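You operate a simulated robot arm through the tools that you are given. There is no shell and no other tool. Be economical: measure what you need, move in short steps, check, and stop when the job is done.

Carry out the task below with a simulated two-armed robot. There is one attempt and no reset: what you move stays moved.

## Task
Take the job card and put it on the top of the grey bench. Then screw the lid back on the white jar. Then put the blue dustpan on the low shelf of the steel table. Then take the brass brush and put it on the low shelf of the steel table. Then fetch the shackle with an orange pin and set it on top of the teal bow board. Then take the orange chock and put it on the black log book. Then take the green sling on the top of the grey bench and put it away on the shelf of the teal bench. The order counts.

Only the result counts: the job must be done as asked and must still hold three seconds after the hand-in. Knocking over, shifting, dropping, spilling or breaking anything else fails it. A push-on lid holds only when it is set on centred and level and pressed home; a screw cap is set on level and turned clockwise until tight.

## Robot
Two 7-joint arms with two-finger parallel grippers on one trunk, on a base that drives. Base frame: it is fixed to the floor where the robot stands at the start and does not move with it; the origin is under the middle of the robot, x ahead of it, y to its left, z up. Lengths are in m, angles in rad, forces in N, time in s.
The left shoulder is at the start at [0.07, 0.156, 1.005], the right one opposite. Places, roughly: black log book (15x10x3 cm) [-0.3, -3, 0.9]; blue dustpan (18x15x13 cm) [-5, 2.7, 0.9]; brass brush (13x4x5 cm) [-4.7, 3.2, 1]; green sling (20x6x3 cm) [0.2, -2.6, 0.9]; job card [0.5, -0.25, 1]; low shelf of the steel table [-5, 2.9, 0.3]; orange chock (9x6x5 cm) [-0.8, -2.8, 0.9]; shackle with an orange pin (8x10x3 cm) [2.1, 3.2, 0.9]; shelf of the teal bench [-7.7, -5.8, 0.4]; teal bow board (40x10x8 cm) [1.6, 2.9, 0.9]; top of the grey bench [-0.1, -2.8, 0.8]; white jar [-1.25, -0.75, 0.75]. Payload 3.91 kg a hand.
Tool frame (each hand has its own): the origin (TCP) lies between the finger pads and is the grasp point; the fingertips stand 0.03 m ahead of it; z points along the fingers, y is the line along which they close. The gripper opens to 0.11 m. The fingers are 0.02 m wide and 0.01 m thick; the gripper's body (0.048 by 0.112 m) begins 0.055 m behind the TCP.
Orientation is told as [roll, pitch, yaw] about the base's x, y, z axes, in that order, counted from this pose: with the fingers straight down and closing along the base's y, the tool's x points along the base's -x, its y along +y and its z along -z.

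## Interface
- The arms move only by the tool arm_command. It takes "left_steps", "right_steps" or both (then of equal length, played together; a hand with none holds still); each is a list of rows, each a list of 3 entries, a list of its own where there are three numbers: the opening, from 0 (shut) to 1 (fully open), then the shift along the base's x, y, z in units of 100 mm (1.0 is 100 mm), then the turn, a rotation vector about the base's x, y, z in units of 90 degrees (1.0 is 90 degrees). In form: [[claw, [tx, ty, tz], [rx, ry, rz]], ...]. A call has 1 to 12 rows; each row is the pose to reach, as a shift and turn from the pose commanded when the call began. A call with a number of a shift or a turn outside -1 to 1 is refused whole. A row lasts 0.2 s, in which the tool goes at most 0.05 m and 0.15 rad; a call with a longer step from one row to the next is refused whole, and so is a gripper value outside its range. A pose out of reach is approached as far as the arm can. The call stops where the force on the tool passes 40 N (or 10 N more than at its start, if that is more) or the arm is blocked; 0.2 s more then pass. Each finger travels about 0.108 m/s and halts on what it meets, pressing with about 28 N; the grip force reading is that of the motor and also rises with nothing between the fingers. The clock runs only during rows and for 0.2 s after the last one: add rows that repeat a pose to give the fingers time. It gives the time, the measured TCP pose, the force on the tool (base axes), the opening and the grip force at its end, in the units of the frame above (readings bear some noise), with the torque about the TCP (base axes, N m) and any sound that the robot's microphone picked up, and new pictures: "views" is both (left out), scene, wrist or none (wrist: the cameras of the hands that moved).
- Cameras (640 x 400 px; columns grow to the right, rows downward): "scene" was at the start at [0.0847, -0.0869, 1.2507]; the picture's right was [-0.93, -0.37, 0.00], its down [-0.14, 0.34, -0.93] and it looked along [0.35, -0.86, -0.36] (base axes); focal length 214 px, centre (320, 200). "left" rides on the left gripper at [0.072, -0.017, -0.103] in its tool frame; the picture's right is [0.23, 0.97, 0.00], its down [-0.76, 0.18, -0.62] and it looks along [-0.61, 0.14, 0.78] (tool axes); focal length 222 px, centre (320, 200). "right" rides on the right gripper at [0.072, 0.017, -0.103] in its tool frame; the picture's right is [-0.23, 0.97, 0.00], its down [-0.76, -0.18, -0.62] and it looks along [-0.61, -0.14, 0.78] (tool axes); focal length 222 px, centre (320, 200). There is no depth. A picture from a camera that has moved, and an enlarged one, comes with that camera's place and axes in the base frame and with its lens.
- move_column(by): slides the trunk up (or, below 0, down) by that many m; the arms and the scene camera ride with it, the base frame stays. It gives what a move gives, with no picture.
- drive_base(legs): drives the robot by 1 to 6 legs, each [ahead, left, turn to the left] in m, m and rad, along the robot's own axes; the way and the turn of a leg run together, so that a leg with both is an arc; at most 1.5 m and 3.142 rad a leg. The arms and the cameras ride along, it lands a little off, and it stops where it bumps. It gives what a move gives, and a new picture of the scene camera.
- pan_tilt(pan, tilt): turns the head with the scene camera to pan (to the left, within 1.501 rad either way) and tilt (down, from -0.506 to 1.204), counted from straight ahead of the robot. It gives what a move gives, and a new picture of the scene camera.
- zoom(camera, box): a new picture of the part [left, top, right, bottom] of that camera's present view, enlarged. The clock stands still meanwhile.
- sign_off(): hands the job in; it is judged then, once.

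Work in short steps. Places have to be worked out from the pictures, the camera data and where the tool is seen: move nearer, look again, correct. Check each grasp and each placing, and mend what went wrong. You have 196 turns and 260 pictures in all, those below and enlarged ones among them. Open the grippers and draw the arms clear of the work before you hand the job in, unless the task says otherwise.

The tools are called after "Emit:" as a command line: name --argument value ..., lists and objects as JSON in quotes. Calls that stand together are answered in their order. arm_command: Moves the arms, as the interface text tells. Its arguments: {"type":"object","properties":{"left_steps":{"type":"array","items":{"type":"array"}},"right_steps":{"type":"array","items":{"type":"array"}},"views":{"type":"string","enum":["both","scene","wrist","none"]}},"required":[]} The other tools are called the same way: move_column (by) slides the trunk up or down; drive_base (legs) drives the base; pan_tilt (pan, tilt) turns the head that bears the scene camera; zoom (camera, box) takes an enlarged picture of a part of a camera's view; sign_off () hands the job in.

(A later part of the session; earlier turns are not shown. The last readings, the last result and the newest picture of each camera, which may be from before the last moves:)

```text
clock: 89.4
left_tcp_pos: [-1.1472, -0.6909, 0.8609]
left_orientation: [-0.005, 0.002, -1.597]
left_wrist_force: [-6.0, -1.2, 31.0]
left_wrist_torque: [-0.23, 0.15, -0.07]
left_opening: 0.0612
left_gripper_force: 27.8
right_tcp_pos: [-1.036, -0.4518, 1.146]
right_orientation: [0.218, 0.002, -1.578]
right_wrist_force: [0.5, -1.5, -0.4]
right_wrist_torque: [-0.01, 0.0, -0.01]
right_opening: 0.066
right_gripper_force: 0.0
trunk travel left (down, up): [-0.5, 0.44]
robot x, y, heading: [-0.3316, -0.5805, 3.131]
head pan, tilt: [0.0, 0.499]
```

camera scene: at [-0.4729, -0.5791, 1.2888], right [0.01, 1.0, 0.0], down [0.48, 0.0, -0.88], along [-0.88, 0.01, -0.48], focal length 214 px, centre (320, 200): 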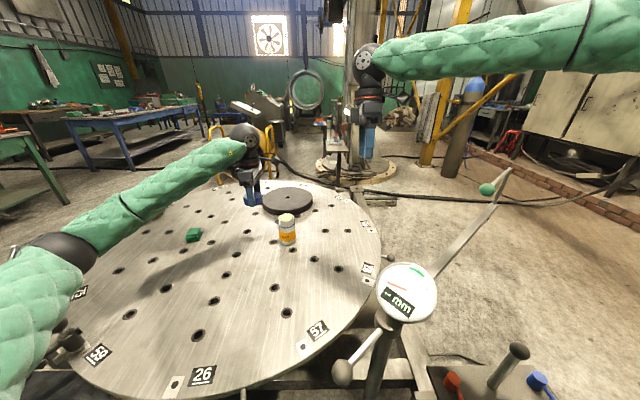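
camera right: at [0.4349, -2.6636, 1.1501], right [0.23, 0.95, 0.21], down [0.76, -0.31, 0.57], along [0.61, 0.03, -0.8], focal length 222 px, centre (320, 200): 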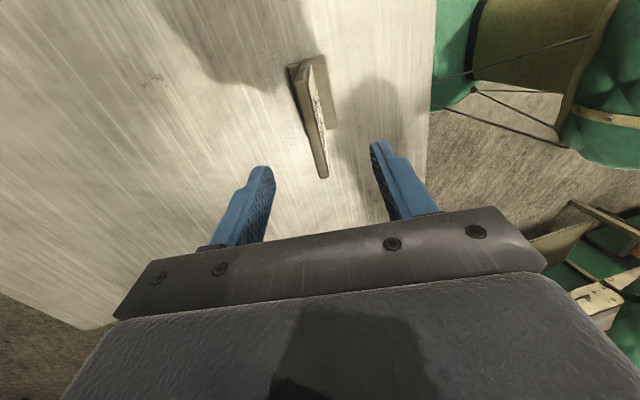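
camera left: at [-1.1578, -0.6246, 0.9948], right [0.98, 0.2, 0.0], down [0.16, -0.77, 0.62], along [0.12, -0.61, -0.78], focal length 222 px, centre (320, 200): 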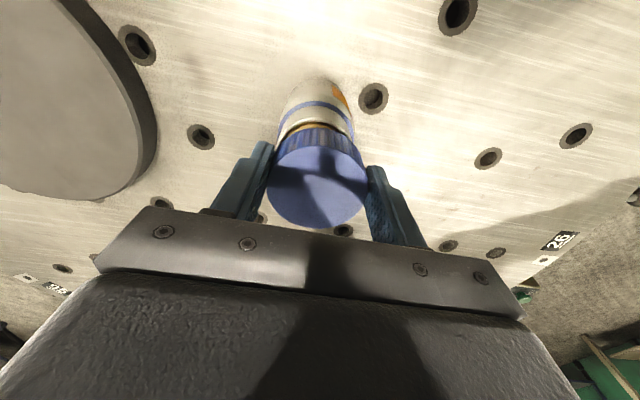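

Firm contact (31 N) at TCP 0.861. I ease off 2 mm and turn clockwise by 90°, watching torque.

Emit:
arm_command --left_steps '[[0, [0, 0, 0.02], [0, 0, 0]], [0, [0, 0, 0.02], [0, 0, -0.09]], [0, [0, 0, 0.02], [0, 0, -0.18]], [0, [0, 0, 0.02], [0, 0, -0.27]], [0, [0, 0, 0.02], [0, 0, -0.36]], [0, [0, 0, 0.02], [0, 0, -0.45]], [0, [0, 0, 0.02], [0, 0, -0.54]], [0, [0, 0, 0.02], [0, 0, -0.63]], [0, [0, 0, 0.02], [0, 0, -0.72]], [0, [0, 0, 0.02], [0, 0, -0.81]], [0, [0, 0, 0.02], [0, 0, -0.9]], [0, [0, 0, 0.02], [0, 0, -0.99]]]'

```text
clock: 92.0
left_tcp_pos: [-1.1462, -0.6914, 0.8602]
left_orientation: [-0.002, 0.0, 3.129]
left_wrist_force: [-5.8, -4.7, 22.0]
left_wrist_torque: [-0.27, 0.49, 0.01]
left_opening: 0.0603
left_gripper_force: 28.1
right_tcp_pos: [-1.0381, -0.4517, 1.1447]
right_orientation: [0.22, 0.002, -1.578]
right_wrist_force: [-0.6, -0.4, -0.2]
right_wrist_torque: [0.01, 0.02, 0.03]
right_opening: 0.0659
right_gripper_force: 0.1
trunk travel left (down, up): [-0.5, 0.44]
robot x, y, heading: [-0.3263, -0.5794, 3.135]
head pan, tilt: [0.0, 0.499]
camera scene: at [-0.471, -0.5796, 1.2892], right [0.01, 1.0, 0.0], down [0.48, 0.0, -0.88], along [-0.88, 0.01, -0.48], focal length 214 px, centre (320, 200)
camera left: at [-1.0731, -0.6756, 0.9628], right [0.21, -0.98, 0.0], down [-0.76, -0.17, 0.62], along [-0.61, -0.13, -0.78], focal length 222 px, centre (320, 200)
```

scene: 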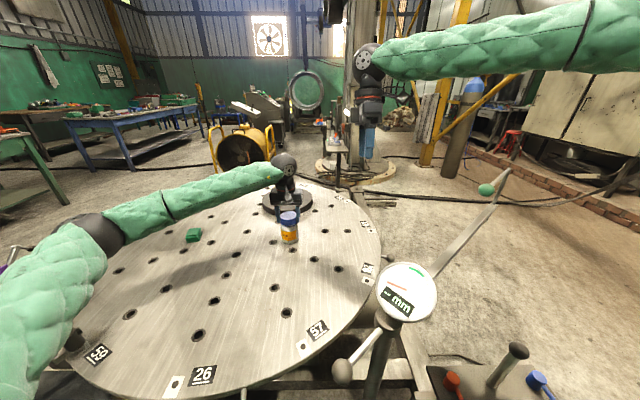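
left: 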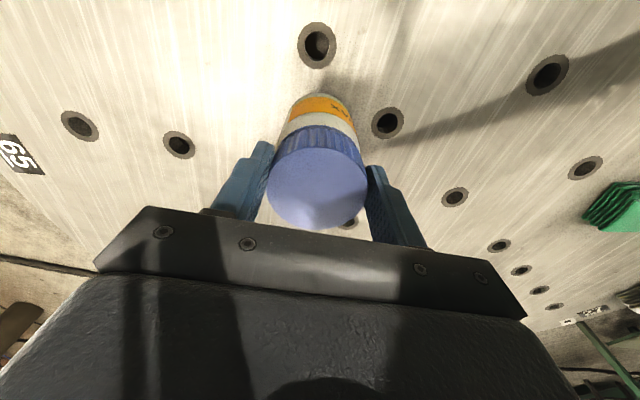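

The lid turned with the hand; no torque yet. I turn another 90° clockwise.

Emit:
arm_command --left_steps '[[0, [0, 0, 0], [0, 0, -0.09]], [0, [0, 0, 0], [0, 0, -0.18]], [0, [0, 0, 0], [0, 0, -0.27]], [0, [0, 0, 0], [0, 0, -0.36]], [0, [0, 0, 0], [0, 0, -0.45]], [0, [0, 0, 0], [0, 0, -0.54]], [0, [0, 0, 0], [0, 0, -0.63]], [0, [0, 0, 0], [0, 0, -0.72]], [0, [0, 0, 0], [0, 0, -0.81]], [0, [0, 0, 0], [0, 0, -0.9]], [0, [0, 0, 0], [0, 0, -0.99]]]' --views "none"

Emit:
zoom --camera "scene" --box '[264, 195, 312, 240]'

```text
clock: 94.0
left_tcp_pos: [-1.1383, -0.6902, 0.8602]
left_orientation: [0.029, -0.017, 2.205]
left_wrist_force: [3.1, -0.9, 5.0]
left_wrist_torque: [-0.12, -0.43, -0.05]
left_opening: 0.0606
left_gripper_force: 27.9
left hand out of reach, approached as far as the arm can: row 7, 8, 9, 10
right_tcp_pos: [-1.0383, -0.4516, 1.1451]
right_orientation: [0.217, 0.002, -1.579]
right_wrist_force: [-0.2, 0.1, -0.9]
right_wrist_torque: [0.0, 0.01, -0.02]
right_opening: 0.0663
right_gripper_force: 0.0
trunk travel left (down, up): [-0.5, 0.44]
robot x, y, heading: [-0.3281, -0.5791, 3.133]
head pan, tilt: [0.0, 0.499]
stopped in row 10 (left hand): the force on the tool passed its limit at 79 N (the readings are from after the stop); the commanded pose is now the measured one
```

```text
8.89 times, centred on (288, 218) of scene
camera zoom: at [-0.4708, -0.58, 1.2887], right [0.01, 1.0, 0.0], down [0.48, 0.0, -0.88], along [-0.88, 0.01, -0.48], focal length 1906 px, centre (604, 44)
```

zoom: 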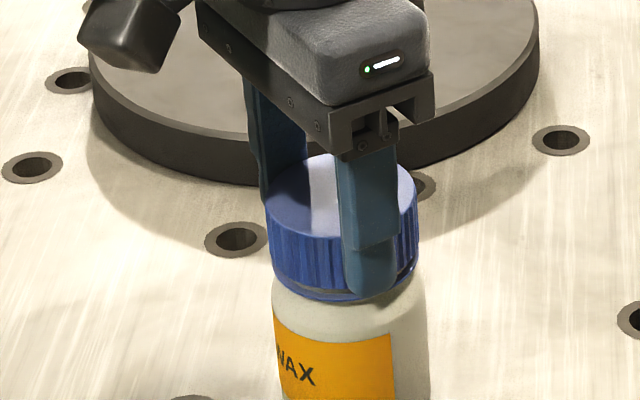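

The wrist reached its limit after ~50° and pulled the jar a little. I release, lift, level the hand and turn it back counterclockwise for another bite.

Emit:
arm_command --left_steps '[[0.8, [0, 0, 0], [0, 0, 0]], [0.9, [0, 0, 0], [0, 0, 0]], [0.9, [0, 0, 0], [0, 0, 0]], [0.9, [0, 0, 0.3], [0, -0.02, 0.02]], [0.9, [0, 0, 0.6], [0, -0.021, 0.1]], [0.9, [0, 0, 0.8], [0, -0.021, 0.19]], [0.9, [0, 0, 0.8], [0, -0.021, 0.28]], [0.9, [0, 0, 0.8], [0, -0.021, 0.37]], [0.9, [0, 0, 0.8], [0, -0.021, 0.46]], [0.9, [0, 0, 0.8], [0, -0.021, 0.55]], [0.9, [0, 0, 0.8], [0, -0.021, 0.6]], [0.9, [0, 0, 0.8], [0, -0.021, 0.6]]]'

Emit:
zoom --camera "scene" --box '[264, 195, 312, 240]'

```text
clock: 96.6
left_tcp_pos: [-1.1385, -0.6891, 0.9396]
left_orientation: [0.014, 0.013, -3.134]
left_wrist_force: [0.3, 0.0, 0.3]
left_wrist_torque: [-0.02, -0.01, -0.04]
left_opening: 0.0992
left_gripper_force: 0.1
right_tcp_pos: [-1.0386, -0.451, 1.145]
right_orientation: [0.22, 0.002, -1.577]
right_wrist_force: [0.1, -0.7, 0.3]
right_wrist_torque: [0.01, 0.0, -0.01]
right_opening: 0.066
right_gripper_force: 0.1
trunk travel left (down, up): [-0.5, 0.44]
robot x, y, heading: [-0.3329, -0.5808, 3.13]
head pan, tilt: [0.0, 0.499]
camera scene: at [-0.4721, -0.5795, 1.289], right [0.01, 1.0, 0.0], down [0.48, 0.0, -0.88], along [-0.88, 0.01, -0.48], focal length 214 px, centre (320, 200)
camera left: at [-1.0658, -0.6699, 1.0436], right [0.23, -0.97, 0.02], down [-0.77, -0.17, 0.62], along [-0.6, -0.16, -0.79], focal length 222 px, centre (320, 200)
```

scene: 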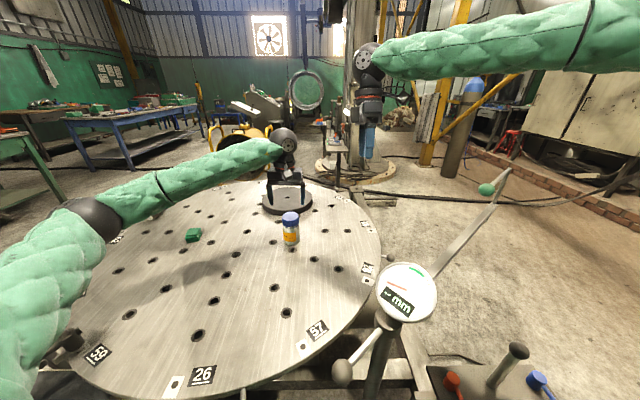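
left: 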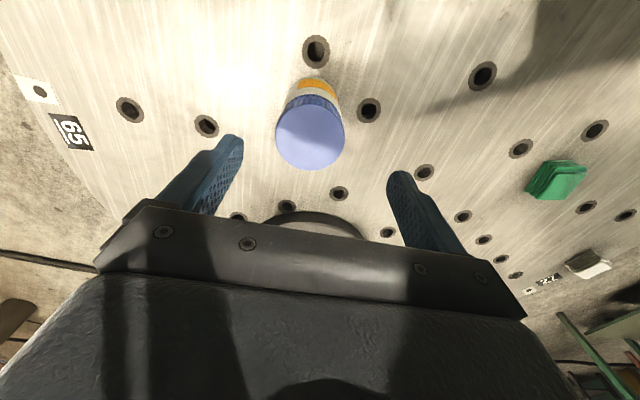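

```text
8.89 times, centred on (288, 218) of scene
camera zoom: at [-0.4721, -0.5795, 1.289], right [0.01, 1.0, 0.0], down [0.48, 0.0, -0.88], along [-0.88, 0.01, -0.48], focal length 1906 px, centre (604, 44)
```

zoom: 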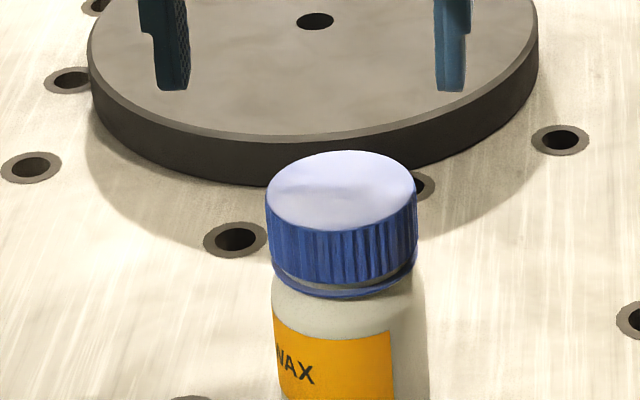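

Lid sits on the jar, which shifted to about [-1.141,-0.679]. I level the hand, rotate it +90° and centre over the lid.

Emit:
arm_command --left_steps '[[0.9, [0, 0.05, 0], [0.009, 0.008, 0.09]], [0.9, [-0.02, 0.1, 0], [0.009, 0.008, 0.18]], [0.9, [-0.02, 0.1, 0], [0.009, 0.008, 0.27]], [0.9, [-0.02, 0.1, 0], [0.009, 0.008, 0.36]], [0.9, [-0.02, 0.1, 0], [0.009, 0.008, 0.45]], [0.9, [-0.02, 0.1, 0], [0.009, 0.008, 0.54]], [0.9, [-0.02, 0.1, 0], [0.009, 0.008, 0.63]], [0.9, [-0.02, 0.1, 0], [0.009, 0.008, 0.72]], [0.9, [-0.02, 0.1, 0], [0.009, 0.008, 0.81]], [0.9, [-0.02, 0.1, 0], [0.009, 0.008, 0.9]], [0.9, [-0.02, 0.1, 0], [0.009, 0.008, 0.99]], [0.9, [-0.02, 0.1, 0], [0.009, 0.008, 0.99]]]'

Emit:
zoom --camera "scene" --box '[248, 160, 328, 240]'

```text
clock: 99.2
left_tcp_pos: [-1.1403, -0.6787, 0.9398]
left_orientation: [-0.002, 0.012, -1.583]
left_wrist_force: [-0.7, -0.1, -0.6]
left_wrist_torque: [-0.02, -0.03, 0.01]
left_opening: 0.0988
left_gripper_force: 0.1
right_tcp_pos: [-1.0389, -0.4513, 1.1456]
right_orientation: [0.22, 0.001, -1.578]
right_wrist_force: [-0.3, -0.4, -0.7]
right_wrist_torque: [0.02, -0.02, 0.02]
right_opening: 0.0659
right_gripper_force: 0.0
trunk travel left (down, up): [-0.5, 0.44]
robot x, y, heading: [-0.3309, -0.5814, 3.134]
head pan, tilt: [0.0, 0.499]
camera scene: at [-0.4721, -0.5795, 1.289], right [0.01, 1.0, 0.0], down [0.48, 0.0, -0.88], along [-0.88, 0.01, -0.48], focal length 214 px, centre (320, 200)
camera left: at [-1.1559, -0.6068, 1.0438], right [0.98, 0.22, 0.0], down [0.17, -0.77, 0.61], along [0.13, -0.6, -0.79], focal length 222 px, centre (320, 200)
```

scene: 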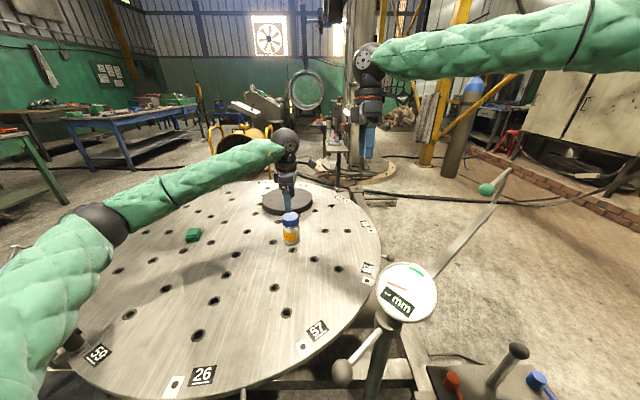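
left: 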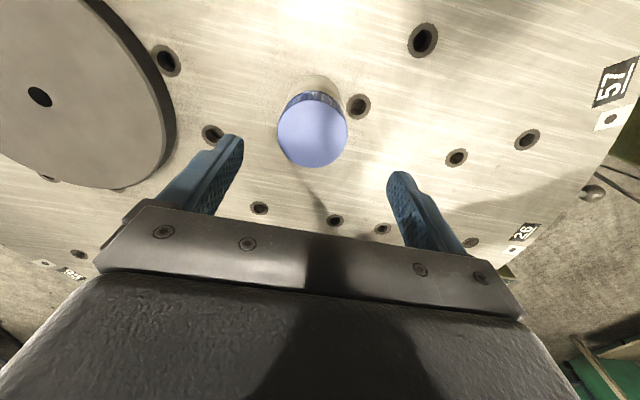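

```text
5.00 times, centred on (288, 200) of scene
camera zoom: at [-0.4721, -0.5795, 1.289], right [0.01, 1.0, 0.0], down [0.48, 0.0, -0.88], along [-0.88, 0.01, -0.48], focal length 1072 px, centre (480, 200)
```

zoom: 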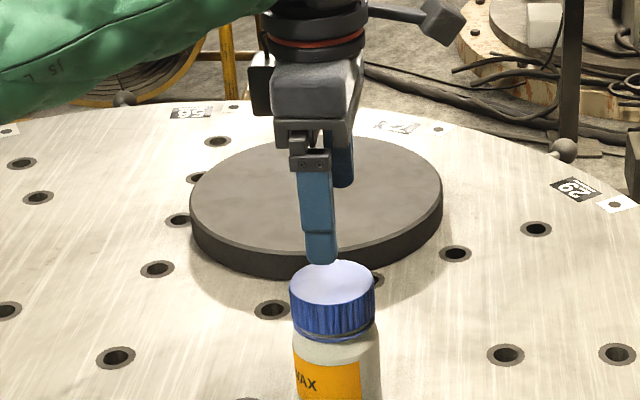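

Lid ≈[-1.145,-0.677]. I level, descend around it and close.

Emit:
arm_command --left_steps '[[0.9, [-0.04, 0.03, -0.2], [-0.008, 0, 0]], [0.9, [-0.04, 0.03, -0.5], [-0.008, 0, 0]], [0.9, [-0.04, 0.03, -0.77], [-0.008, 0, 0]], [0.6, [-0.04, 0.03, -0.77], [-0.008, 0, 0]], [0.3, [-0.04, 0.03, -0.77], [-0.008, 0, 0]], [0, [-0.04, 0.03, -0.77], [-0.008, 0, 0]], [0, [-0.04, 0.03, -0.77], [-0.008, 0, 0]]]' --views "wrist"

Emit:
zoom --camera "scene" --box '[264, 195, 312, 240]'

```text
clock: 100.8
left_tcp_pos: [-1.144, -0.678, 0.8625]
left_orientation: [-0.003, 0.0, -1.58]
left_wrist_force: [-1.8, -0.2, 1.9]
left_wrist_torque: [0.01, 0.1, -0.02]
left_opening: 0.0616
left_gripper_force: 28.2
right_tcp_pos: [-1.0391, -0.4511, 1.1454]
right_orientation: [0.221, 0.002, -1.578]
right_wrist_force: [-0.1, 0.3, -0.5]
right_wrist_torque: [-0.02, 0.01, -0.01]
right_opening: 0.0663
right_gripper_force: 0.0
trunk travel left (down, up): [-0.5, 0.44]
robot x, y, heading: [-0.3278, -0.5791, 3.132]
head pan, tilt: [0.0, 0.499]
camera left: at [-1.1587, -0.6058, 0.9664], right [0.98, 0.22, 0.0], down [0.17, -0.76, 0.62], along [0.13, -0.61, -0.78], focal length 222 px, centre (320, 200)
```

left: 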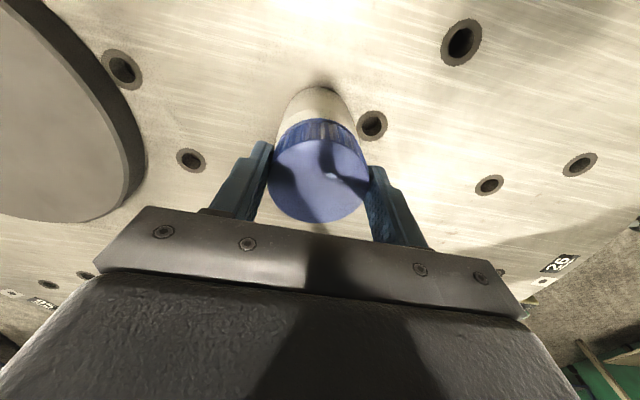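

```text
8.89 times, centred on (288, 218) of scene
camera zoom: at [-0.4721, -0.5795, 1.289], right [0.01, 1.0, 0.0], down [0.48, 0.0, -0.88], along [-0.88, 0.01, -0.48], focal length 1906 px, centre (604, 44)
```

zoom: 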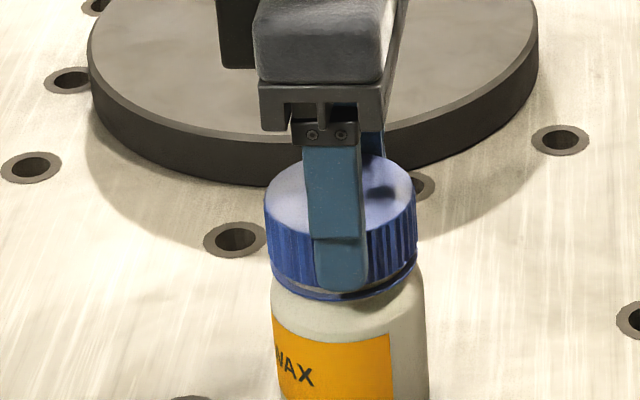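

Gripped and centred. Turn clockwise 95°, with a slight push down.

Emit:
arm_command --left_steps '[[0, [0, 0, -0.02], [0, 0, -0.09]], [0, [0, 0, -0.03], [0, 0, -0.18]], [0, [0, 0, -0.03], [0, 0, -0.27]], [0, [0, 0, -0.03], [0, 0, -0.36]], [0, [0, 0, -0.03], [0, 0, -0.45]], [0, [0, 0, -0.03], [0, 0, -0.54]], [0, [0, 0, -0.03], [0, 0, -0.63]], [0, [0, 0, -0.03], [0, 0, -0.72]], [0, [0, 0, -0.03], [0, 0, -0.81]], [0, [0, 0, -0.03], [0, 0, -0.9]], [0, [0, 0, -0.03], [0, 0, -0.99]]]' --views "none"

Emit:
zoom --camera "scene" --box '[264, 195, 312, 240]'

```text
clock: 103.2
left_tcp_pos: [-1.1447, -0.6757, 0.8611]
left_orientation: [-0.002, -0.003, -3.14]
left_wrist_force: [-1.8, -5.5, 18.1]
left_wrist_torque: [-0.4, 0.14, 0.02]
left_opening: 0.0611
left_gripper_force: 27.9
right_tcp_pos: [-1.0368, -0.4519, 1.1456]
right_orientation: [0.219, 0.001, -1.578]
right_wrist_force: [-0.1, -0.8, -0.7]
right_wrist_torque: [0.03, 0.02, 0.0]
right_opening: 0.0661
right_gripper_force: 0.1
trunk travel left (down, up): [-0.5, 0.44]
robot x, y, heading: [-0.3274, -0.5806, 3.132]
head pan, tilt: [0.0, 0.499]
```

```text
8.89 times, centred on (288, 218) of scene
camera zoom: at [-0.4708, -0.5797, 1.2892], right [0.01, 1.0, 0.0], down [0.48, 0.0, -0.88], along [-0.88, 0.01, -0.48], focal length 1906 px, centre (604, 44)
```

zoom: 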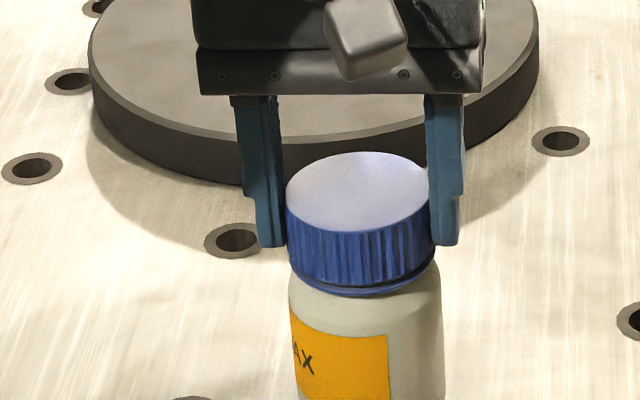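

The jar turns partly with the lid, as if it tightens. I turn 40° more and read the torque.

Emit:
arm_command --left_steps '[[0, [0, 0, 0], [0, 0, -0.09]], [0, [0, 0, 0], [0, 0, -0.18]], [0, [0, 0, 0], [0, 0, -0.27]], [0, [0, 0, 0], [0, 0, -0.36]], [0, [0, 0, 0], [0, 0, -0.42]]]' --views "none"

Emit:
zoom --camera "scene" --box '[264, 195, 312, 240]'

```text
clock: 104.4
left_tcp_pos: [-1.1428, -0.6758, 0.8609]
left_orientation: [-0.002, -0.003, 2.482]
left_wrist_force: [-6.1, -1.1, 14.9]
left_wrist_torque: [-0.05, 0.33, 0.01]
left_opening: 0.0613
left_gripper_force: 27.8
right_tcp_pos: [-1.0379, -0.4516, 1.1459]
right_orientation: [0.219, 0.002, -1.576]
right_wrist_force: [-0.1, -0.3, 0.2]
right_wrist_torque: [0.03, -0.02, -0.02]
right_opening: 0.0657
right_gripper_force: 0.2
trunk travel left (down, up): [-0.5, 0.44]
robot x, y, heading: [-0.33, -0.5784, 3.132]
head pan, tilt: [0.0, 0.499]
```

```text
8.89 times, centred on (288, 218) of scene
camera zoom: at [-0.4712, -0.5794, 1.2891], right [0.01, 1.0, 0.0], down [0.48, 0.0, -0.88], along [-0.88, 0.01, -0.48], focal length 1906 px, centre (604, 44)
```

zoom: 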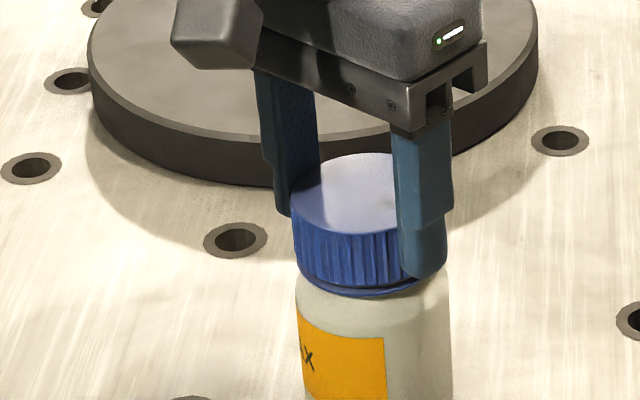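

Still turning relative to the jar (~27° of the last 38°). I take another bite: release, rise, rotate back.

Emit:
arm_command --left_steps '[[0.4, [0, 0, 0.01], [0, 0, 0]], [0.9, [0, 0, 0.02], [0, 0, 0]], [0.9, [0, 0, 0.02], [0, 0, 0]], [0.9, [0, 0, 0.3], [0, 0, 0.05]], [0.9, [0, 0, 0.6], [0, 0, 0.14]], [0.9, [0, 0, 0.6], [0, 0, 0.23]], [0.9, [0, 0, 0.6], [0, 0, 0.32]], [0.9, [0, 0, 0.6], [0, 0, 0.41]], [0.9, [0, 0, 0.6], [0, 0, 0.5]], [0.9, [0, 0, 0.6], [0, 0, 0.59]], [0.9, [0, 0, 0.6], [0, 0, 0.68]], [0.9, [0, 0, 0.6], [0, 0, 0.77]]]' --views "none"

Emit:
arm_command --left_steps '[[0.9, [0, 0, 0], [0, 0, 0.09]], [0.9, [0, 0, 0], [0, 0, 0.18]], [0.9, [0, 0, 0], [0, 0, 0.27]], [0.9, [0, 0, 0], [0, 0, 0.36]], [0.9, [0, 0, 0], [0, 0, 0.45]], [0.9, [0, 0, 0], [0, 0, 0.54]], [0.9, [0, 0, 0], [0, 0, 0.63]], [0.9, [0, 0, 0], [0, 0, 0.72]], [0.9, [0, 0, 0], [0, 0, 0.81]], [0.9, [0, 0, 0], [0, 0, 0.9]]]' --views "wrist"

Emit:
zoom --camera "scene" --box '[264, 195, 312, 240]'

```text
clock: 107.0
left_tcp_pos: [-1.1449, -0.6763, 0.92]
left_orientation: [-0.003, -0.001, -2.584]
left_wrist_force: [0.8, -0.8, -0.9]
left_wrist_torque: [0.02, 0.0, 0.0]
left_opening: 0.0992
left_gripper_force: 0.2
right_tcp_pos: [-1.0386, -0.4528, 1.145]
right_orientation: [0.221, 0.002, -1.577]
right_wrist_force: [0.8, 0.2, -0.2]
right_wrist_torque: [0.0, 0.01, -0.01]
right_opening: 0.066
right_gripper_force: 0.0
trunk travel left (down, up): [-0.5, 0.44]
robot x, y, heading: [-0.329, -0.5786, 3.131]
head pan, tilt: [0.0, 0.499]
```

```text
clock: 109.2
left_tcp_pos: [-1.145, -0.6761, 0.9205]
left_orientation: [0.0, -0.003, -1.171]
left_wrist_force: [0.3, 0.3, -0.5]
left_wrist_torque: [0.0, 0.03, 0.03]
left_opening: 0.0991
left_gripper_force: 0.1
right_tcp_pos: [-1.0385, -0.4512, 1.1444]
right_orientation: [0.22, 0.002, -1.579]
right_wrist_force: [0.0, -0.8, -0.1]
right_wrist_torque: [0.01, 0.01, -0.01]
right_opening: 0.0659
right_gripper_force: 0.0
trunk travel left (down, up): [-0.5, 0.44]
robot x, y, heading: [-0.3283, -0.5804, 3.135]
head pan, tilt: [0.0, 0.499]
camera left: at [-1.1874, -0.6154, 1.0226], right [0.81, 0.59, 0.0], down [0.46, -0.63, 0.62], along [0.37, -0.51, -0.78], focal length 222 px, centre (320, 200)
```

left: 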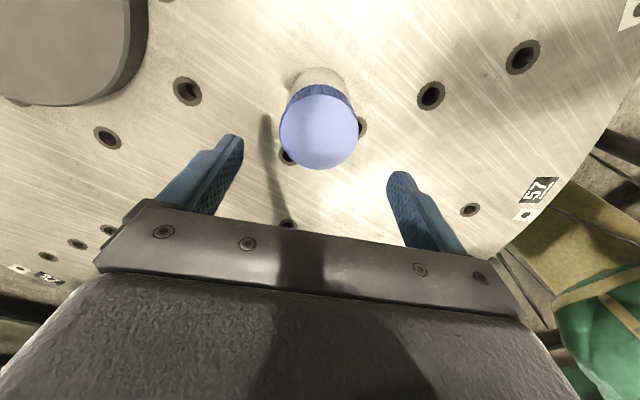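

```text
8.89 times, centred on (288, 218) of scene
camera zoom: at [-0.4721, -0.5795, 1.289], right [0.01, 1.0, 0.0], down [0.48, 0.0, -0.88], along [-0.88, 0.01, -0.48], focal length 1906 px, centre (604, 44)
```

zoom: 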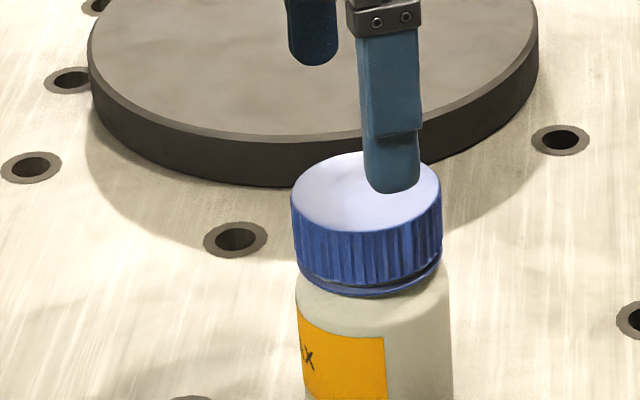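

The wrist goes further back. Lid ≈[-1.148,-0.671]; I descend, grip and turn again.

Emit:
arm_command --left_steps '[[0.9, [-0.03, 0.05, -0.3], [0, 0, 0]], [0.9, [-0.03, 0.05, -0.58], [0, 0, 0]], [0.6, [-0.03, 0.05, -0.58], [0, 0, 0]], [0.3, [-0.03, 0.05, -0.58], [0, 0, 0]], [0, [-0.03, 0.05, -0.58], [0, 0, 0]], [0, [-0.03, 0.05, -0.58], [0, 0, 0]], [0, [-0.03, 0.05, -0.58], [0, 0, -0.09]], [0, [-0.03, 0.05, -0.58], [0, 0, -0.18]], [0, [-0.03, 0.05, -0.58], [0, 0, -0.27]], [0, [-0.03, 0.05, -0.58], [0, 0, -0.36]], [0, [-0.03, 0.05, -0.58], [0, 0, -0.45]]]' --views "none"

Emit:
zoom --camera "scene" --box '[264, 195, 312, 240]'

Emit:
arm_command --left_steps '[[0, [0, 0, 0], [0, 0, -0.09]], [0, [0, 0, 0], [0, 0, -0.18]], [0, [0, 0, 0], [0, 0, -0.27]], [0, [0, 0, 0], [0, 0, -0.36]], [0, [0, 0, 0], [0, 0, -0.45]], [0, [0, 0, 0], [0, 0, -0.54]], [0, [0, 0, 0], [0, 0, -0.63]], [0, [0, 0, 0], [0, 0, -0.72]], [0, [0, 0, 0], [0, 0, -0.81]], [0, [0, 0, 0], [0, 0, -0.9]], [0, [0, 0, 0], [0, 0, -0.99]]]' --views "none"

Emit:
zoom --camera "scene" --box '[264, 195, 312, 240]'

```text
clock: 111.6
left_tcp_pos: [-1.1485, -0.6697, 0.8622]
left_orientation: [-0.002, -0.001, -1.883]
left_wrist_force: [2.8, -0.6, 4.9]
left_wrist_torque: [-0.17, -0.42, -0.01]
left_opening: 0.0611
left_gripper_force: 28.0
right_tcp_pos: [-1.0374, -0.4512, 1.144]
right_orientation: [0.218, 0.002, -1.577]
right_wrist_force: [0.5, -0.2, -0.4]
right_wrist_torque: [-0.03, -0.01, -0.02]
right_opening: 0.0661
right_gripper_force: 0.1
trunk travel left (down, up): [-0.5, 0.44]
robot x, y, heading: [-0.3271, -0.5818, 3.126]
head pan, tilt: [0.0, 0.499]
```

```text
8.89 times, centred on (288, 218) of scene
camera zoom: at [-0.4715, -0.5795, 1.2891], right [0.01, 1.0, 0.0], down [0.48, 0.0, -0.88], along [-0.88, 0.01, -0.48], focal length 1906 px, centre (604, 44)
```

zoom: 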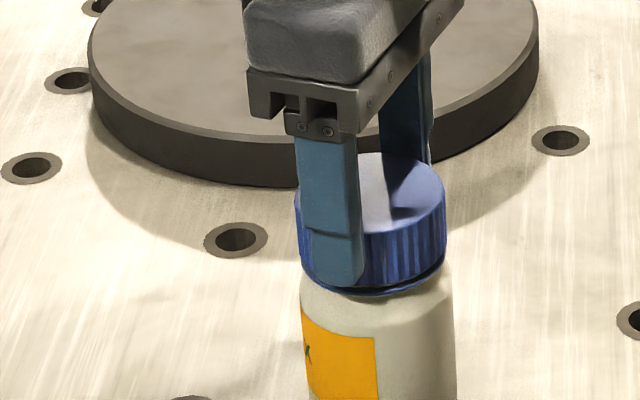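

```text
clock: 114.0
left_tcp_pos: [-1.1479, -0.671, 0.8629]
left_orientation: [-0.003, 0.001, 2.847]
left_wrist_force: [0.3, -1.4, 3.2]
left_wrist_torque: [-0.26, 0.06, 0.05]
left_opening: 0.0611
left_gripper_force: 28.1
right_tcp_pos: [-1.0376, -0.4516, 1.1451]
right_orientation: [0.219, 0.002, -1.577]
right_wrist_force: [-0.6, 0.3, -0.1]
right_wrist_torque: [0.0, -0.02, 0.01]
right_opening: 0.066
right_gripper_force: 0.0
trunk travel left (down, up): [-0.5, 0.44]
robot x, y, heading: [-0.3275, -0.5828, 3.129]
head pan, tilt: [0.0, 0.499]
```

```text
8.89 times, centred on (288, 218) of scene
camera zoom: at [-0.4718, -0.5796, 1.289], right [0.01, 1.0, 0.0], down [0.48, 0.0, -0.88], along [-0.88, 0.01, -0.48], focal length 1906 px, centre (604, 44)
```

zoom: 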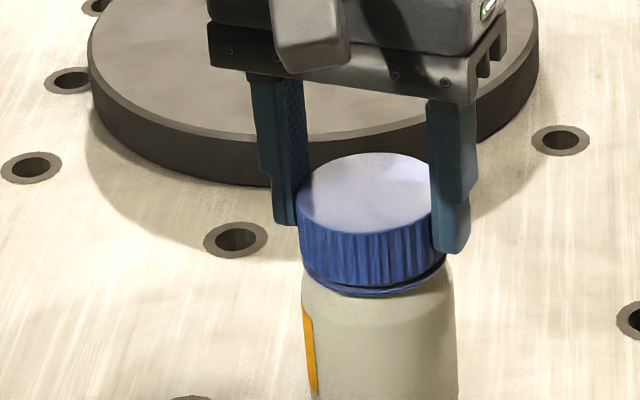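

With little push the jar follows the lid. I press down ~25 N and turn the last 30° to see if the lid still moves relative to the jar.

Emit:
arm_command --left_steps '[[0, [0, 0, -0.03], [0, 0, 0]], [0, [0, 0, -0.04], [0, 0, 0]], [0, [0, 0, -0.04], [0, 0, -0.09]], [0, [0, 0, -0.04], [0, 0, -0.18]], [0, [0, 0, -0.04], [0, 0, -0.27]], [0, [0, 0, -0.04], [0, 0, -0.33]]]' --views "none"

Emit:
zoom --camera "scene" --box '[264, 195, 312, 240]'

```text
clock: 115.4
left_tcp_pos: [-1.1476, -0.6719, 0.8593]
left_orientation: [-0.003, -0.002, 2.328]
left_wrist_force: [0.3, -2.2, 17.5]
left_wrist_torque: [-0.17, 0.12, 0.14]
left_opening: 0.061
left_gripper_force: 28.2
right_tcp_pos: [-1.0377, -0.4524, 1.1459]
right_orientation: [0.219, 0.001, -1.579]
right_wrist_force: [-0.3, -0.5, 0.1]
right_wrist_torque: [0.0, 0.02, 0.01]
right_opening: 0.066
right_gripper_force: 0.0
trunk travel left (down, up): [-0.5, 0.44]
robot x, y, heading: [-0.3279, -0.5829, 3.131]
head pan, tilt: [0.0, 0.499]
```

```text
8.89 times, centred on (288, 218) of scene
camera zoom: at [-0.4706, -0.5795, 1.2891], right [0.01, 1.0, 0.0], down [0.48, 0.0, -0.88], along [-0.88, 0.01, -0.48], focal length 1906 px, centre (604, 44)
```

zoom: 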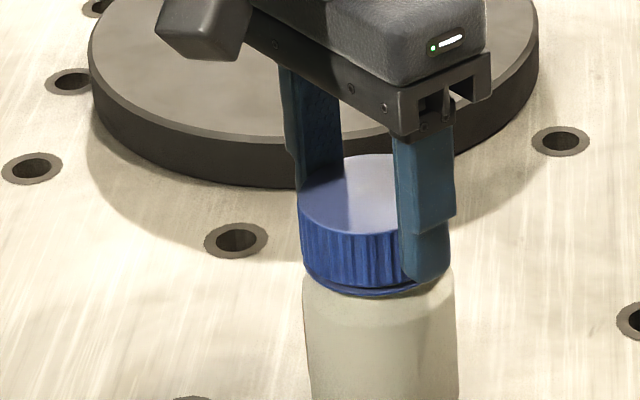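

The jar now turns fully with the lid, with torque 0.14 Nm: it seems tight. Test: lift 15 mm with the lid gripped and see if the jar comes along.

Emit:
arm_command --left_steps '[[0, [0, 0, 0.1], [0, 0, 0]], [0, [0, 0, 0.19], [0, 0, 0]], [0, [0, 0, 0.19], [0, 0, 0]]]' --views "none"

Emit:
zoom --camera "scene" --box '[258, 195, 322, 255]'

```text
clock: 116.2
left_tcp_pos: [-1.1483, -0.6712, 0.8763]
left_orientation: [-0.003, 0.003, 2.327]
left_wrist_force: [-0.2, 0.1, -4.2]
left_wrist_torque: [0.03, -0.02, -0.01]
left_opening: 0.0611
left_gripper_force: 27.4
right_tcp_pos: [-1.0392, -0.4517, 1.1437]
right_orientation: [0.22, 0.002, -1.579]
right_wrist_force: [-0.6, 0.8, -0.4]
right_wrist_torque: [-0.02, 0.01, -0.01]
right_opening: 0.0661
right_gripper_force: 0.1
trunk travel left (down, up): [-0.5, 0.44]
robot x, y, heading: [-0.3283, -0.5829, 3.129]
head pan, tilt: [0.0, 0.499]
```

```text
6.67 times, centred on (290, 225) of scene
camera zoom: at [-0.4727, -0.5795, 1.2888], right [0.01, 1.0, 0.0], down [0.48, 0.0, -0.88], along [-0.88, 0.01, -0.48], focal length 1430 px, centre (520, 33)
```

zoom: 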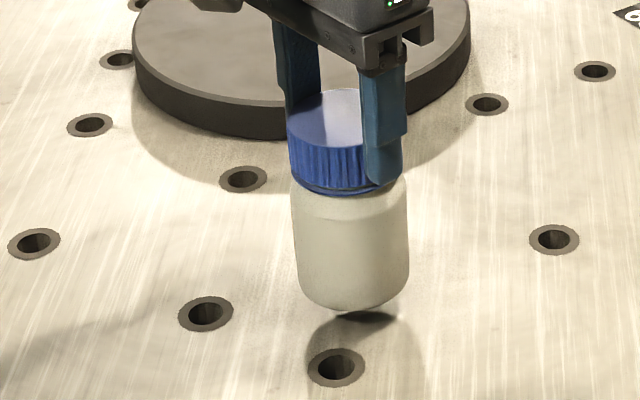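

The jar hangs on the lid, so it is threaded. I put it back near its old place, then do one more bite with firm pressure to be sure it's tight.

Emit:
arm_command --left_steps '[[0, [0.03, -0.15, 0], [0, 0, 0]], [0, [0.03, -0.22, 0], [0, 0, 0]], [0, [0.03, -0.22, -0.1], [0, 0, 0]], [0, [0.03, -0.22, -0.14], [0, 0, 0]], [0.4, [0.03, -0.22, -0.14], [0, 0, 0]], [0.9, [0.03, -0.22, -0.14], [0, 0, 0]], [0.9, [0.03, -0.22, -0.14], [0, 0, 0]], [0.9, [0.03, -0.22, 0.2], [0, 0, 0.05]], [0.9, [0.03, -0.22, 0.4], [0, 0, 0.14]], [0.9, [0.03, -0.22, 0.4], [0, 0, 0.23]], [0.9, [0.03, -0.22, 0.4], [0, 0, 0.32]], [0.9, [0.03, -0.22, 0.4], [0, 0, 0.41]]]' --views "none"

Emit:
arm_command --left_steps '[[0.9, [0, 0, 0], [0, 0, 0.09]], [0.9, [0, 0, 0], [0, 0, 0.18]], [0.9, [0, 0, 0], [0, 0, 0.27]], [0.9, [0, 0, 0], [0, 0, 0.36]], [0.9, [0, 0, 0], [0, 0, 0.45]], [0.9, [0, 0, 0], [0, 0, 0.54]], [0.9, [0, 0, 0], [0, 0, 0.63]], [0.9, [0, 0, 0], [0, 0, 0.72]], [0.9, [0, 0, 0], [0, 0, 0.81]], [0.9, [0, 0, 0], [0, 0, 0.9]], [0.9, [0, 0, 0], [0, 0, 0.99]]]' --views "wrist"

Emit:
zoom --camera "scene" --box '[258, 195, 322, 255]'

```text
clock: 118.8
left_tcp_pos: [-1.1454, -0.6935, 0.9155]
left_orientation: [-0.001, 0.0, 2.975]
left_wrist_force: [0.4, -0.1, -0.2]
left_wrist_torque: [0.0, 0.0, -0.03]
left_opening: 0.0991
left_gripper_force: 0.1
right_tcp_pos: [-1.0385, -0.4529, 1.1437]
right_orientation: [0.22, 0.002, -1.578]
right_wrist_force: [0.6, 0.8, -0.4]
right_wrist_torque: [0.0, -0.04, -0.03]
right_opening: 0.0664
right_gripper_force: 0.1
trunk travel left (down, up): [-0.5, 0.44]
robot x, y, heading: [-0.3313, -0.5812, 3.134]
head pan, tilt: [0.0, 0.499]
```

```text
clock: 121.2
left_tcp_pos: [-1.1456, -0.6951, 0.9155]
left_orientation: [-0.003, -0.001, -1.755]
left_wrist_force: [-0.9, 0.5, -0.7]
left_wrist_torque: [0.0, 0.02, 0.02]
left_opening: 0.0988
left_gripper_force: 0.1
right_tcp_pos: [-1.0378, -0.4521, 1.1448]
right_orientation: [0.219, 0.003, -1.577]
right_wrist_force: [-0.9, -0.6, 0.4]
right_wrist_torque: [-0.04, 0.01, -0.02]
right_opening: 0.0659
right_gripper_force: 0.0
trunk travel left (down, up): [-0.5, 0.44]
robot x, y, heading: [-0.3309, -0.5805, 3.134]
head pan, tilt: [0.0, 0.499]
camera left: at [-1.1472, -0.6186, 1.0196], right [1.0, 0.05, 0.0], down [0.04, -0.78, 0.62], along [0.03, -0.62, -0.78], focal length 222 px, centre (320, 200)
```

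left: 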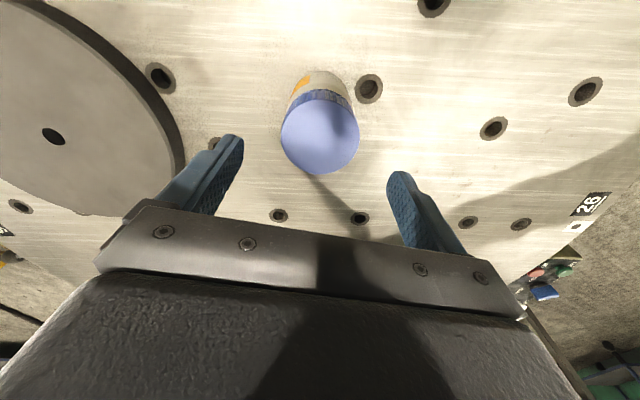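

```text
6.67 times, centred on (290, 225) of scene
camera zoom: at [-0.4721, -0.5795, 1.289], right [0.01, 1.0, 0.0], down [0.48, 0.0, -0.88], along [-0.88, 0.01, -0.48], focal length 1430 px, centre (520, 33)
```

zoom: 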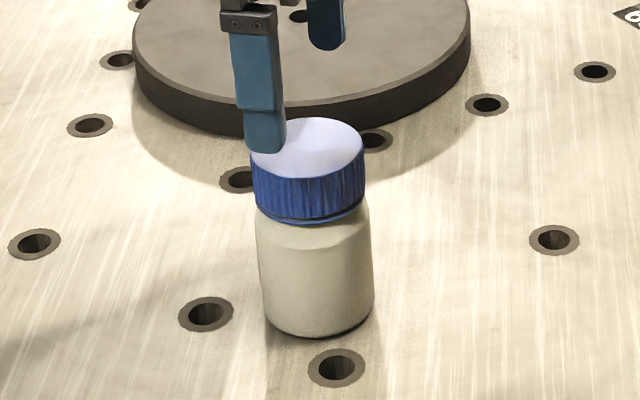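

I grip once more, press and turn 70° clockwise, recording the final torque.

Emit:
arm_command --left_steps '[[0.9, [0, 0.08, -0.3], [0, 0, 0]], [0.9, [0, 0.08, -0.53], [0, 0, 0]], [0.6, [0, 0.08, -0.53], [0, 0, 0]], [0.3, [0, 0.08, -0.53], [0, 0, 0]], [0, [0, 0.08, -0.53], [0, 0, 0]], [0, [0, 0.08, -0.53], [0, 0, 0]], [0, [0, 0.08, -0.58], [0, 0, 0]], [0, [0, 0.08, -0.58], [0, 0, -0.09]], [0, [0, 0.08, -0.58], [0, 0, -0.18]], [0, [0, 0.08, -0.58], [0, 0, -0.27]], [0, [0, 0.08, -0.58], [0, 0, -0.36]], [0, [0, 0.08, -0.58], [0, 0, -0.45]]]' --views "wrist"

Emit:
zoom --camera "scene" --box '[258, 195, 322, 255]'

```text
clock: 123.8
left_tcp_pos: [-1.1441, -0.6854, 0.8573]
left_orientation: [-0.002, 0.0, -2.465]
left_wrist_force: [0.8, -0.1, 11.9]
left_wrist_torque: [-0.07, 0.03, 0.11]
left_opening: 0.0605
left_gripper_force: 28.5
right_tcp_pos: [-1.037, -0.452, 1.1453]
right_orientation: [0.22, 0.002, -1.578]
right_wrist_force: [-0.2, 0.3, 0.5]
right_wrist_torque: [-0.03, -0.03, -0.01]
right_opening: 0.0661
right_gripper_force: 0.1
trunk travel left (down, up): [-0.5, 0.44]
robot x, y, heading: [-0.333, -0.5827, 3.13]
head pan, tilt: [0.0, 0.499]
camera left: at [-1.0965, -0.6266, 0.9618], right [0.79, -0.62, 0.0], down [-0.48, -0.62, 0.62], along [-0.39, -0.49, -0.78], focal length 222 px, centre (320, 200)
```

left: 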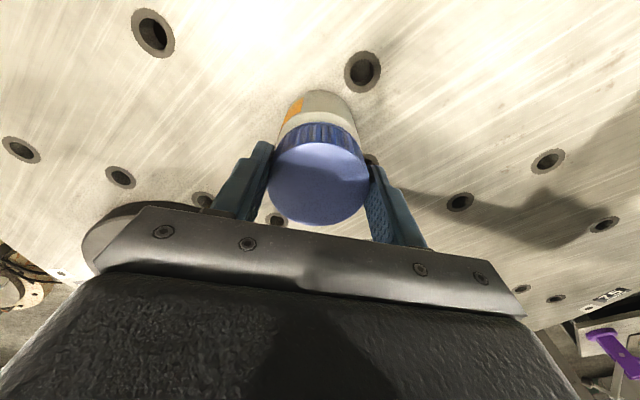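

```text
6.67 times, centred on (290, 225) of scene
camera zoom: at [-0.4711, -0.5794, 1.289], right [0.01, 1.0, 0.0], down [0.48, 0.0, -0.88], along [-0.88, 0.01, -0.48], focal length 1430 px, centre (520, 33)
```

zoom: 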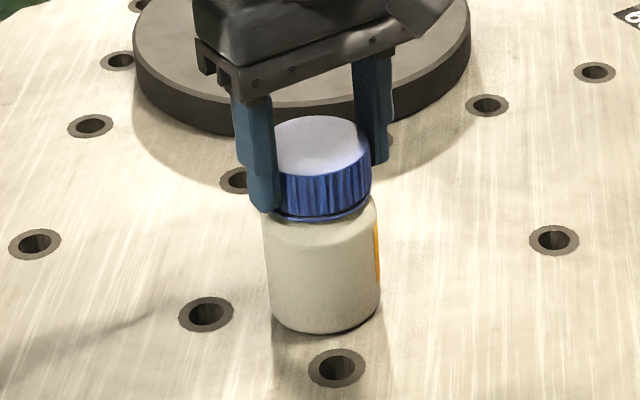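

The label stays fixed relative to the hand: jar and lid turn as one — tight. I release, rise, and return the hand to neutral.

Emit:
arm_command --left_steps '[[0.4, [0, 0, 0.02], [0, 0, 0]], [0.9, [0, 0, 0.02], [0, 0, 0]], [0.9, [0, 0, 0.02], [0, 0, 0]], [1, [0, 0, 0.4], [0, 0, 0]], [1, [0, 0, 0.8], [0, 0, -0.09]], [1, [0, 0, 1], [0, 0, -0.18]], [1, [0, 0, 1], [0, 0, -0.27]], [1, [0, 0, 1], [0, 0, -0.36]], [1, [0, 0, 1], [0, 0, -0.44]]]' --views "wrist"

Emit:
zoom --camera "scene" --box '[258, 195, 322, 255]'

Emit:
move_column --by 0.2

Emit:
drive_base --legs '[[-0.3, 0, 0]]'

```text
clock: 125.8
left_tcp_pos: [-1.1457, -0.6848, 0.9572]
left_orientation: [-0.002, 0.001, 3.13]
left_wrist_force: [0.3, 0.3, 0.0]
left_wrist_torque: [0.02, 0.02, 0.02]
left_opening: 0.1099
left_gripper_force: 0.1
right_tcp_pos: [-1.0394, -0.452, 1.1445]
right_orientation: [0.22, 0.004, -1.576]
right_wrist_force: [0.2, 0.1, -0.5]
right_wrist_torque: [0.0, 0.04, 0.01]
right_opening: 0.0661
right_gripper_force: 0.1
trunk travel left (down, up): [-0.5, 0.44]
robot x, y, heading: [-0.3301, -0.5818, 3.133]
head pan, tilt: [0.0, 0.499]
camera left: at [-1.0707, -0.669, 1.0615], right [0.21, -0.98, 0.0], down [-0.76, -0.17, 0.62], along [-0.61, -0.13, -0.78], focal length 222 px, centre (320, 200)
```

left: 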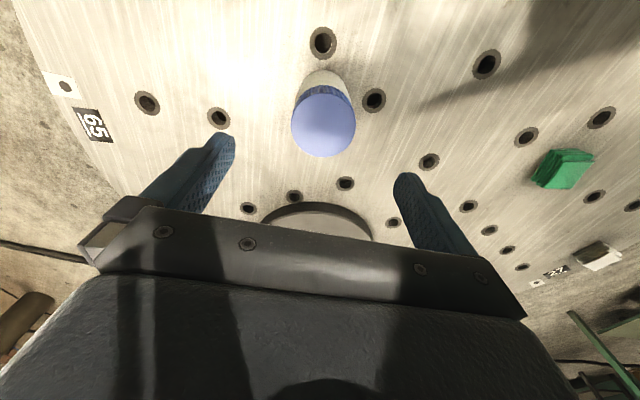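

```text
6.67 times, centred on (290, 225) of scene
camera zoom: at [-0.4721, -0.5795, 1.289], right [0.01, 1.0, 0.0], down [0.48, 0.0, -0.88], along [-0.88, 0.01, -0.48], focal length 1430 px, centre (520, 33)
```

zoom: 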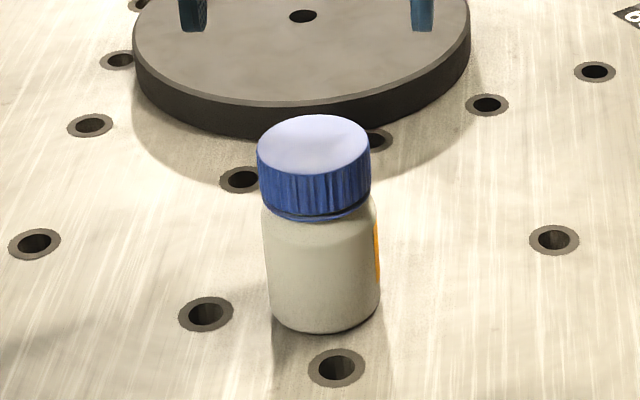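

```text
clock: 128.0
left_tcp_pos: [-1.1441, -0.6849, 1.1583]
left_orientation: [-0.002, 0.0, 3.132]
left_wrist_force: [-0.2, -0.6, 0.0]
left_wrist_torque: [0.01, 0.03, 0.0]
left_opening: 0.1101
left_gripper_force: 0.0
right_tcp_pos: [-1.0406, -0.4519, 1.3436]
right_orientation: [0.219, 0.001, -1.578]
right_wrist_force: [-0.8, 0.0, 0.7]
right_wrist_torque: [-0.02, 0.03, -0.02]
right_opening: 0.0659
right_gripper_force: 0.1
trunk travel left (down, up): [-0.7, 0.24]
robot x, y, heading: [-0.3293, -0.5822, 3.131]
head pan, tilt: [0.0, 0.499]
```

```text
clock: 130.1
left_tcp_pos: [-0.8415, -0.6896, 1.1582]
left_orientation: [-0.001, -0.001, 3.133]
left_wrist_force: [0.1, -0.5, -0.9]
left_wrist_torque: [0.0, 0.01, -0.04]
left_opening: 0.1102
left_gripper_force: 0.1
right_tcp_pos: [-0.7356, -0.4564, 1.3453]
right_orientation: [0.218, 0.001, -1.577]
right_wrist_force: [-0.1, -0.1, -0.3]
right_wrist_torque: [0.02, -0.01, 0.02]
right_opening: 0.066
right_gripper_force: 0.0
trunk travel left (down, up): [-0.7, 0.24]
robot x, y, heading: [-0.0255, -0.5806, 3.134]
head pan, tilt: [0.0, 0.499]
camera scene: at [-0.1685, -0.5825, 1.4889], right [0.01, 1.0, 0.0], down [0.48, 0.0, -0.88], along [-0.88, 0.01, -0.48], focal length 214 px, centre (320, 200)
```

scene: 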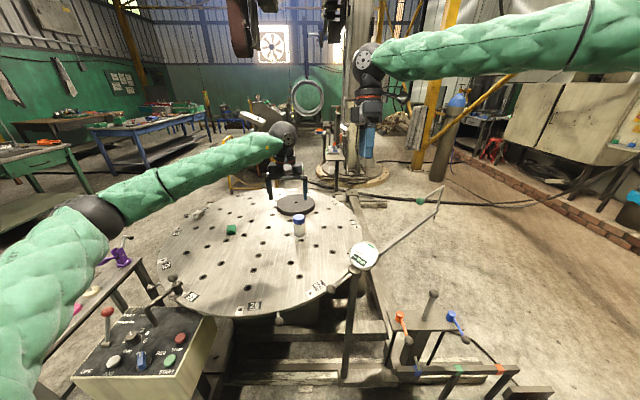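

Jar done. Now toward the dustpan at [-5,2.7]. I move to y≈0 and look to the right (+y, -x) for a path.

Emit:
drive_base --legs '[[0, -0.55, 0]]'

Emit:
pan_tilt --pan -0.9 --tilt 0.35

```text
clock: 133.2
left_tcp_pos: [-0.8383, -0.1478, 1.1571]
left_orientation: [-0.001, 0.0, 3.14]
left_wrist_force: [-0.2, -1.2, -0.2]
left_wrist_torque: [-0.01, 0.01, 0.0]
left_opening: 0.1098
left_gripper_force: 0.0
right_tcp_pos: [-0.7326, 0.0869, 1.3441]
right_orientation: [0.219, 0.0, -1.569]
right_wrist_force: [0.8, 0.4, 1.0]
right_wrist_torque: [0.04, 0.0, 0.01]
right_opening: 0.0663
right_gripper_force: 0.1
trunk travel left (down, up): [-0.7, 0.24]
robot x, y, heading: [-0.0219, -0.0347, 3.142]
head pan, tilt: [0.0, 0.499]
camera scene: at [-0.1663, -0.0347, 1.489], right [0.0, 1.0, 0.0], down [0.48, 0.0, -0.88], along [-0.88, 0.0, -0.48], focal length 214 px, centre (320, 200)
```

scene: 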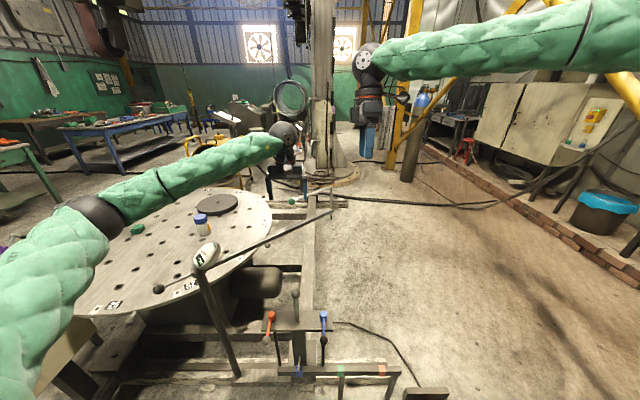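

```text
clock: 134.4
left_tcp_pos: [-0.8378, -0.1463, 1.1583]
left_orientation: [-0.002, 0.001, 3.14]
left_wrist_force: [-0.5, -0.3, -0.2]
left_wrist_torque: [0.0, 0.01, -0.02]
left_opening: 0.1102
left_gripper_force: 0.1
right_tcp_pos: [-0.734, 0.0887, 1.3441]
right_orientation: [0.221, 0.0, -1.57]
right_wrist_force: [0.5, 0.5, 0.2]
right_wrist_torque: [0.01, 0.01, 0.0]
right_opening: 0.066
right_gripper_force: 0.2
trunk travel left (down, up): [-0.7, 0.24]
robot x, y, heading: [-0.0249, -0.037, 3.144]
head pan, tilt: [-0.901, 0.351]
camera scene: at [-0.1332, 0.0381, 1.5027], right [0.78, 0.62, 0.0], down [0.21, -0.27, -0.94], along [-0.58, 0.74, -0.34], focal length 214 px, centre (320, 200)
```

scene: 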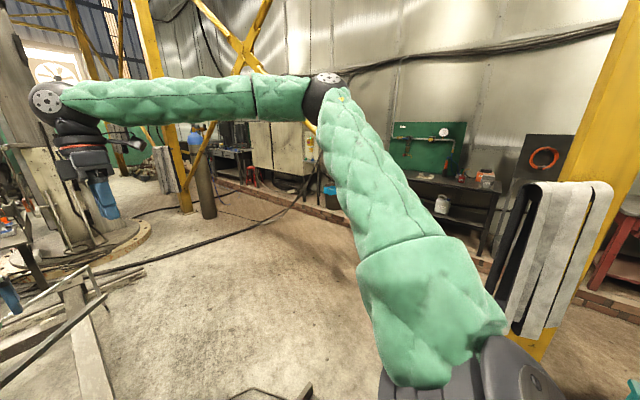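

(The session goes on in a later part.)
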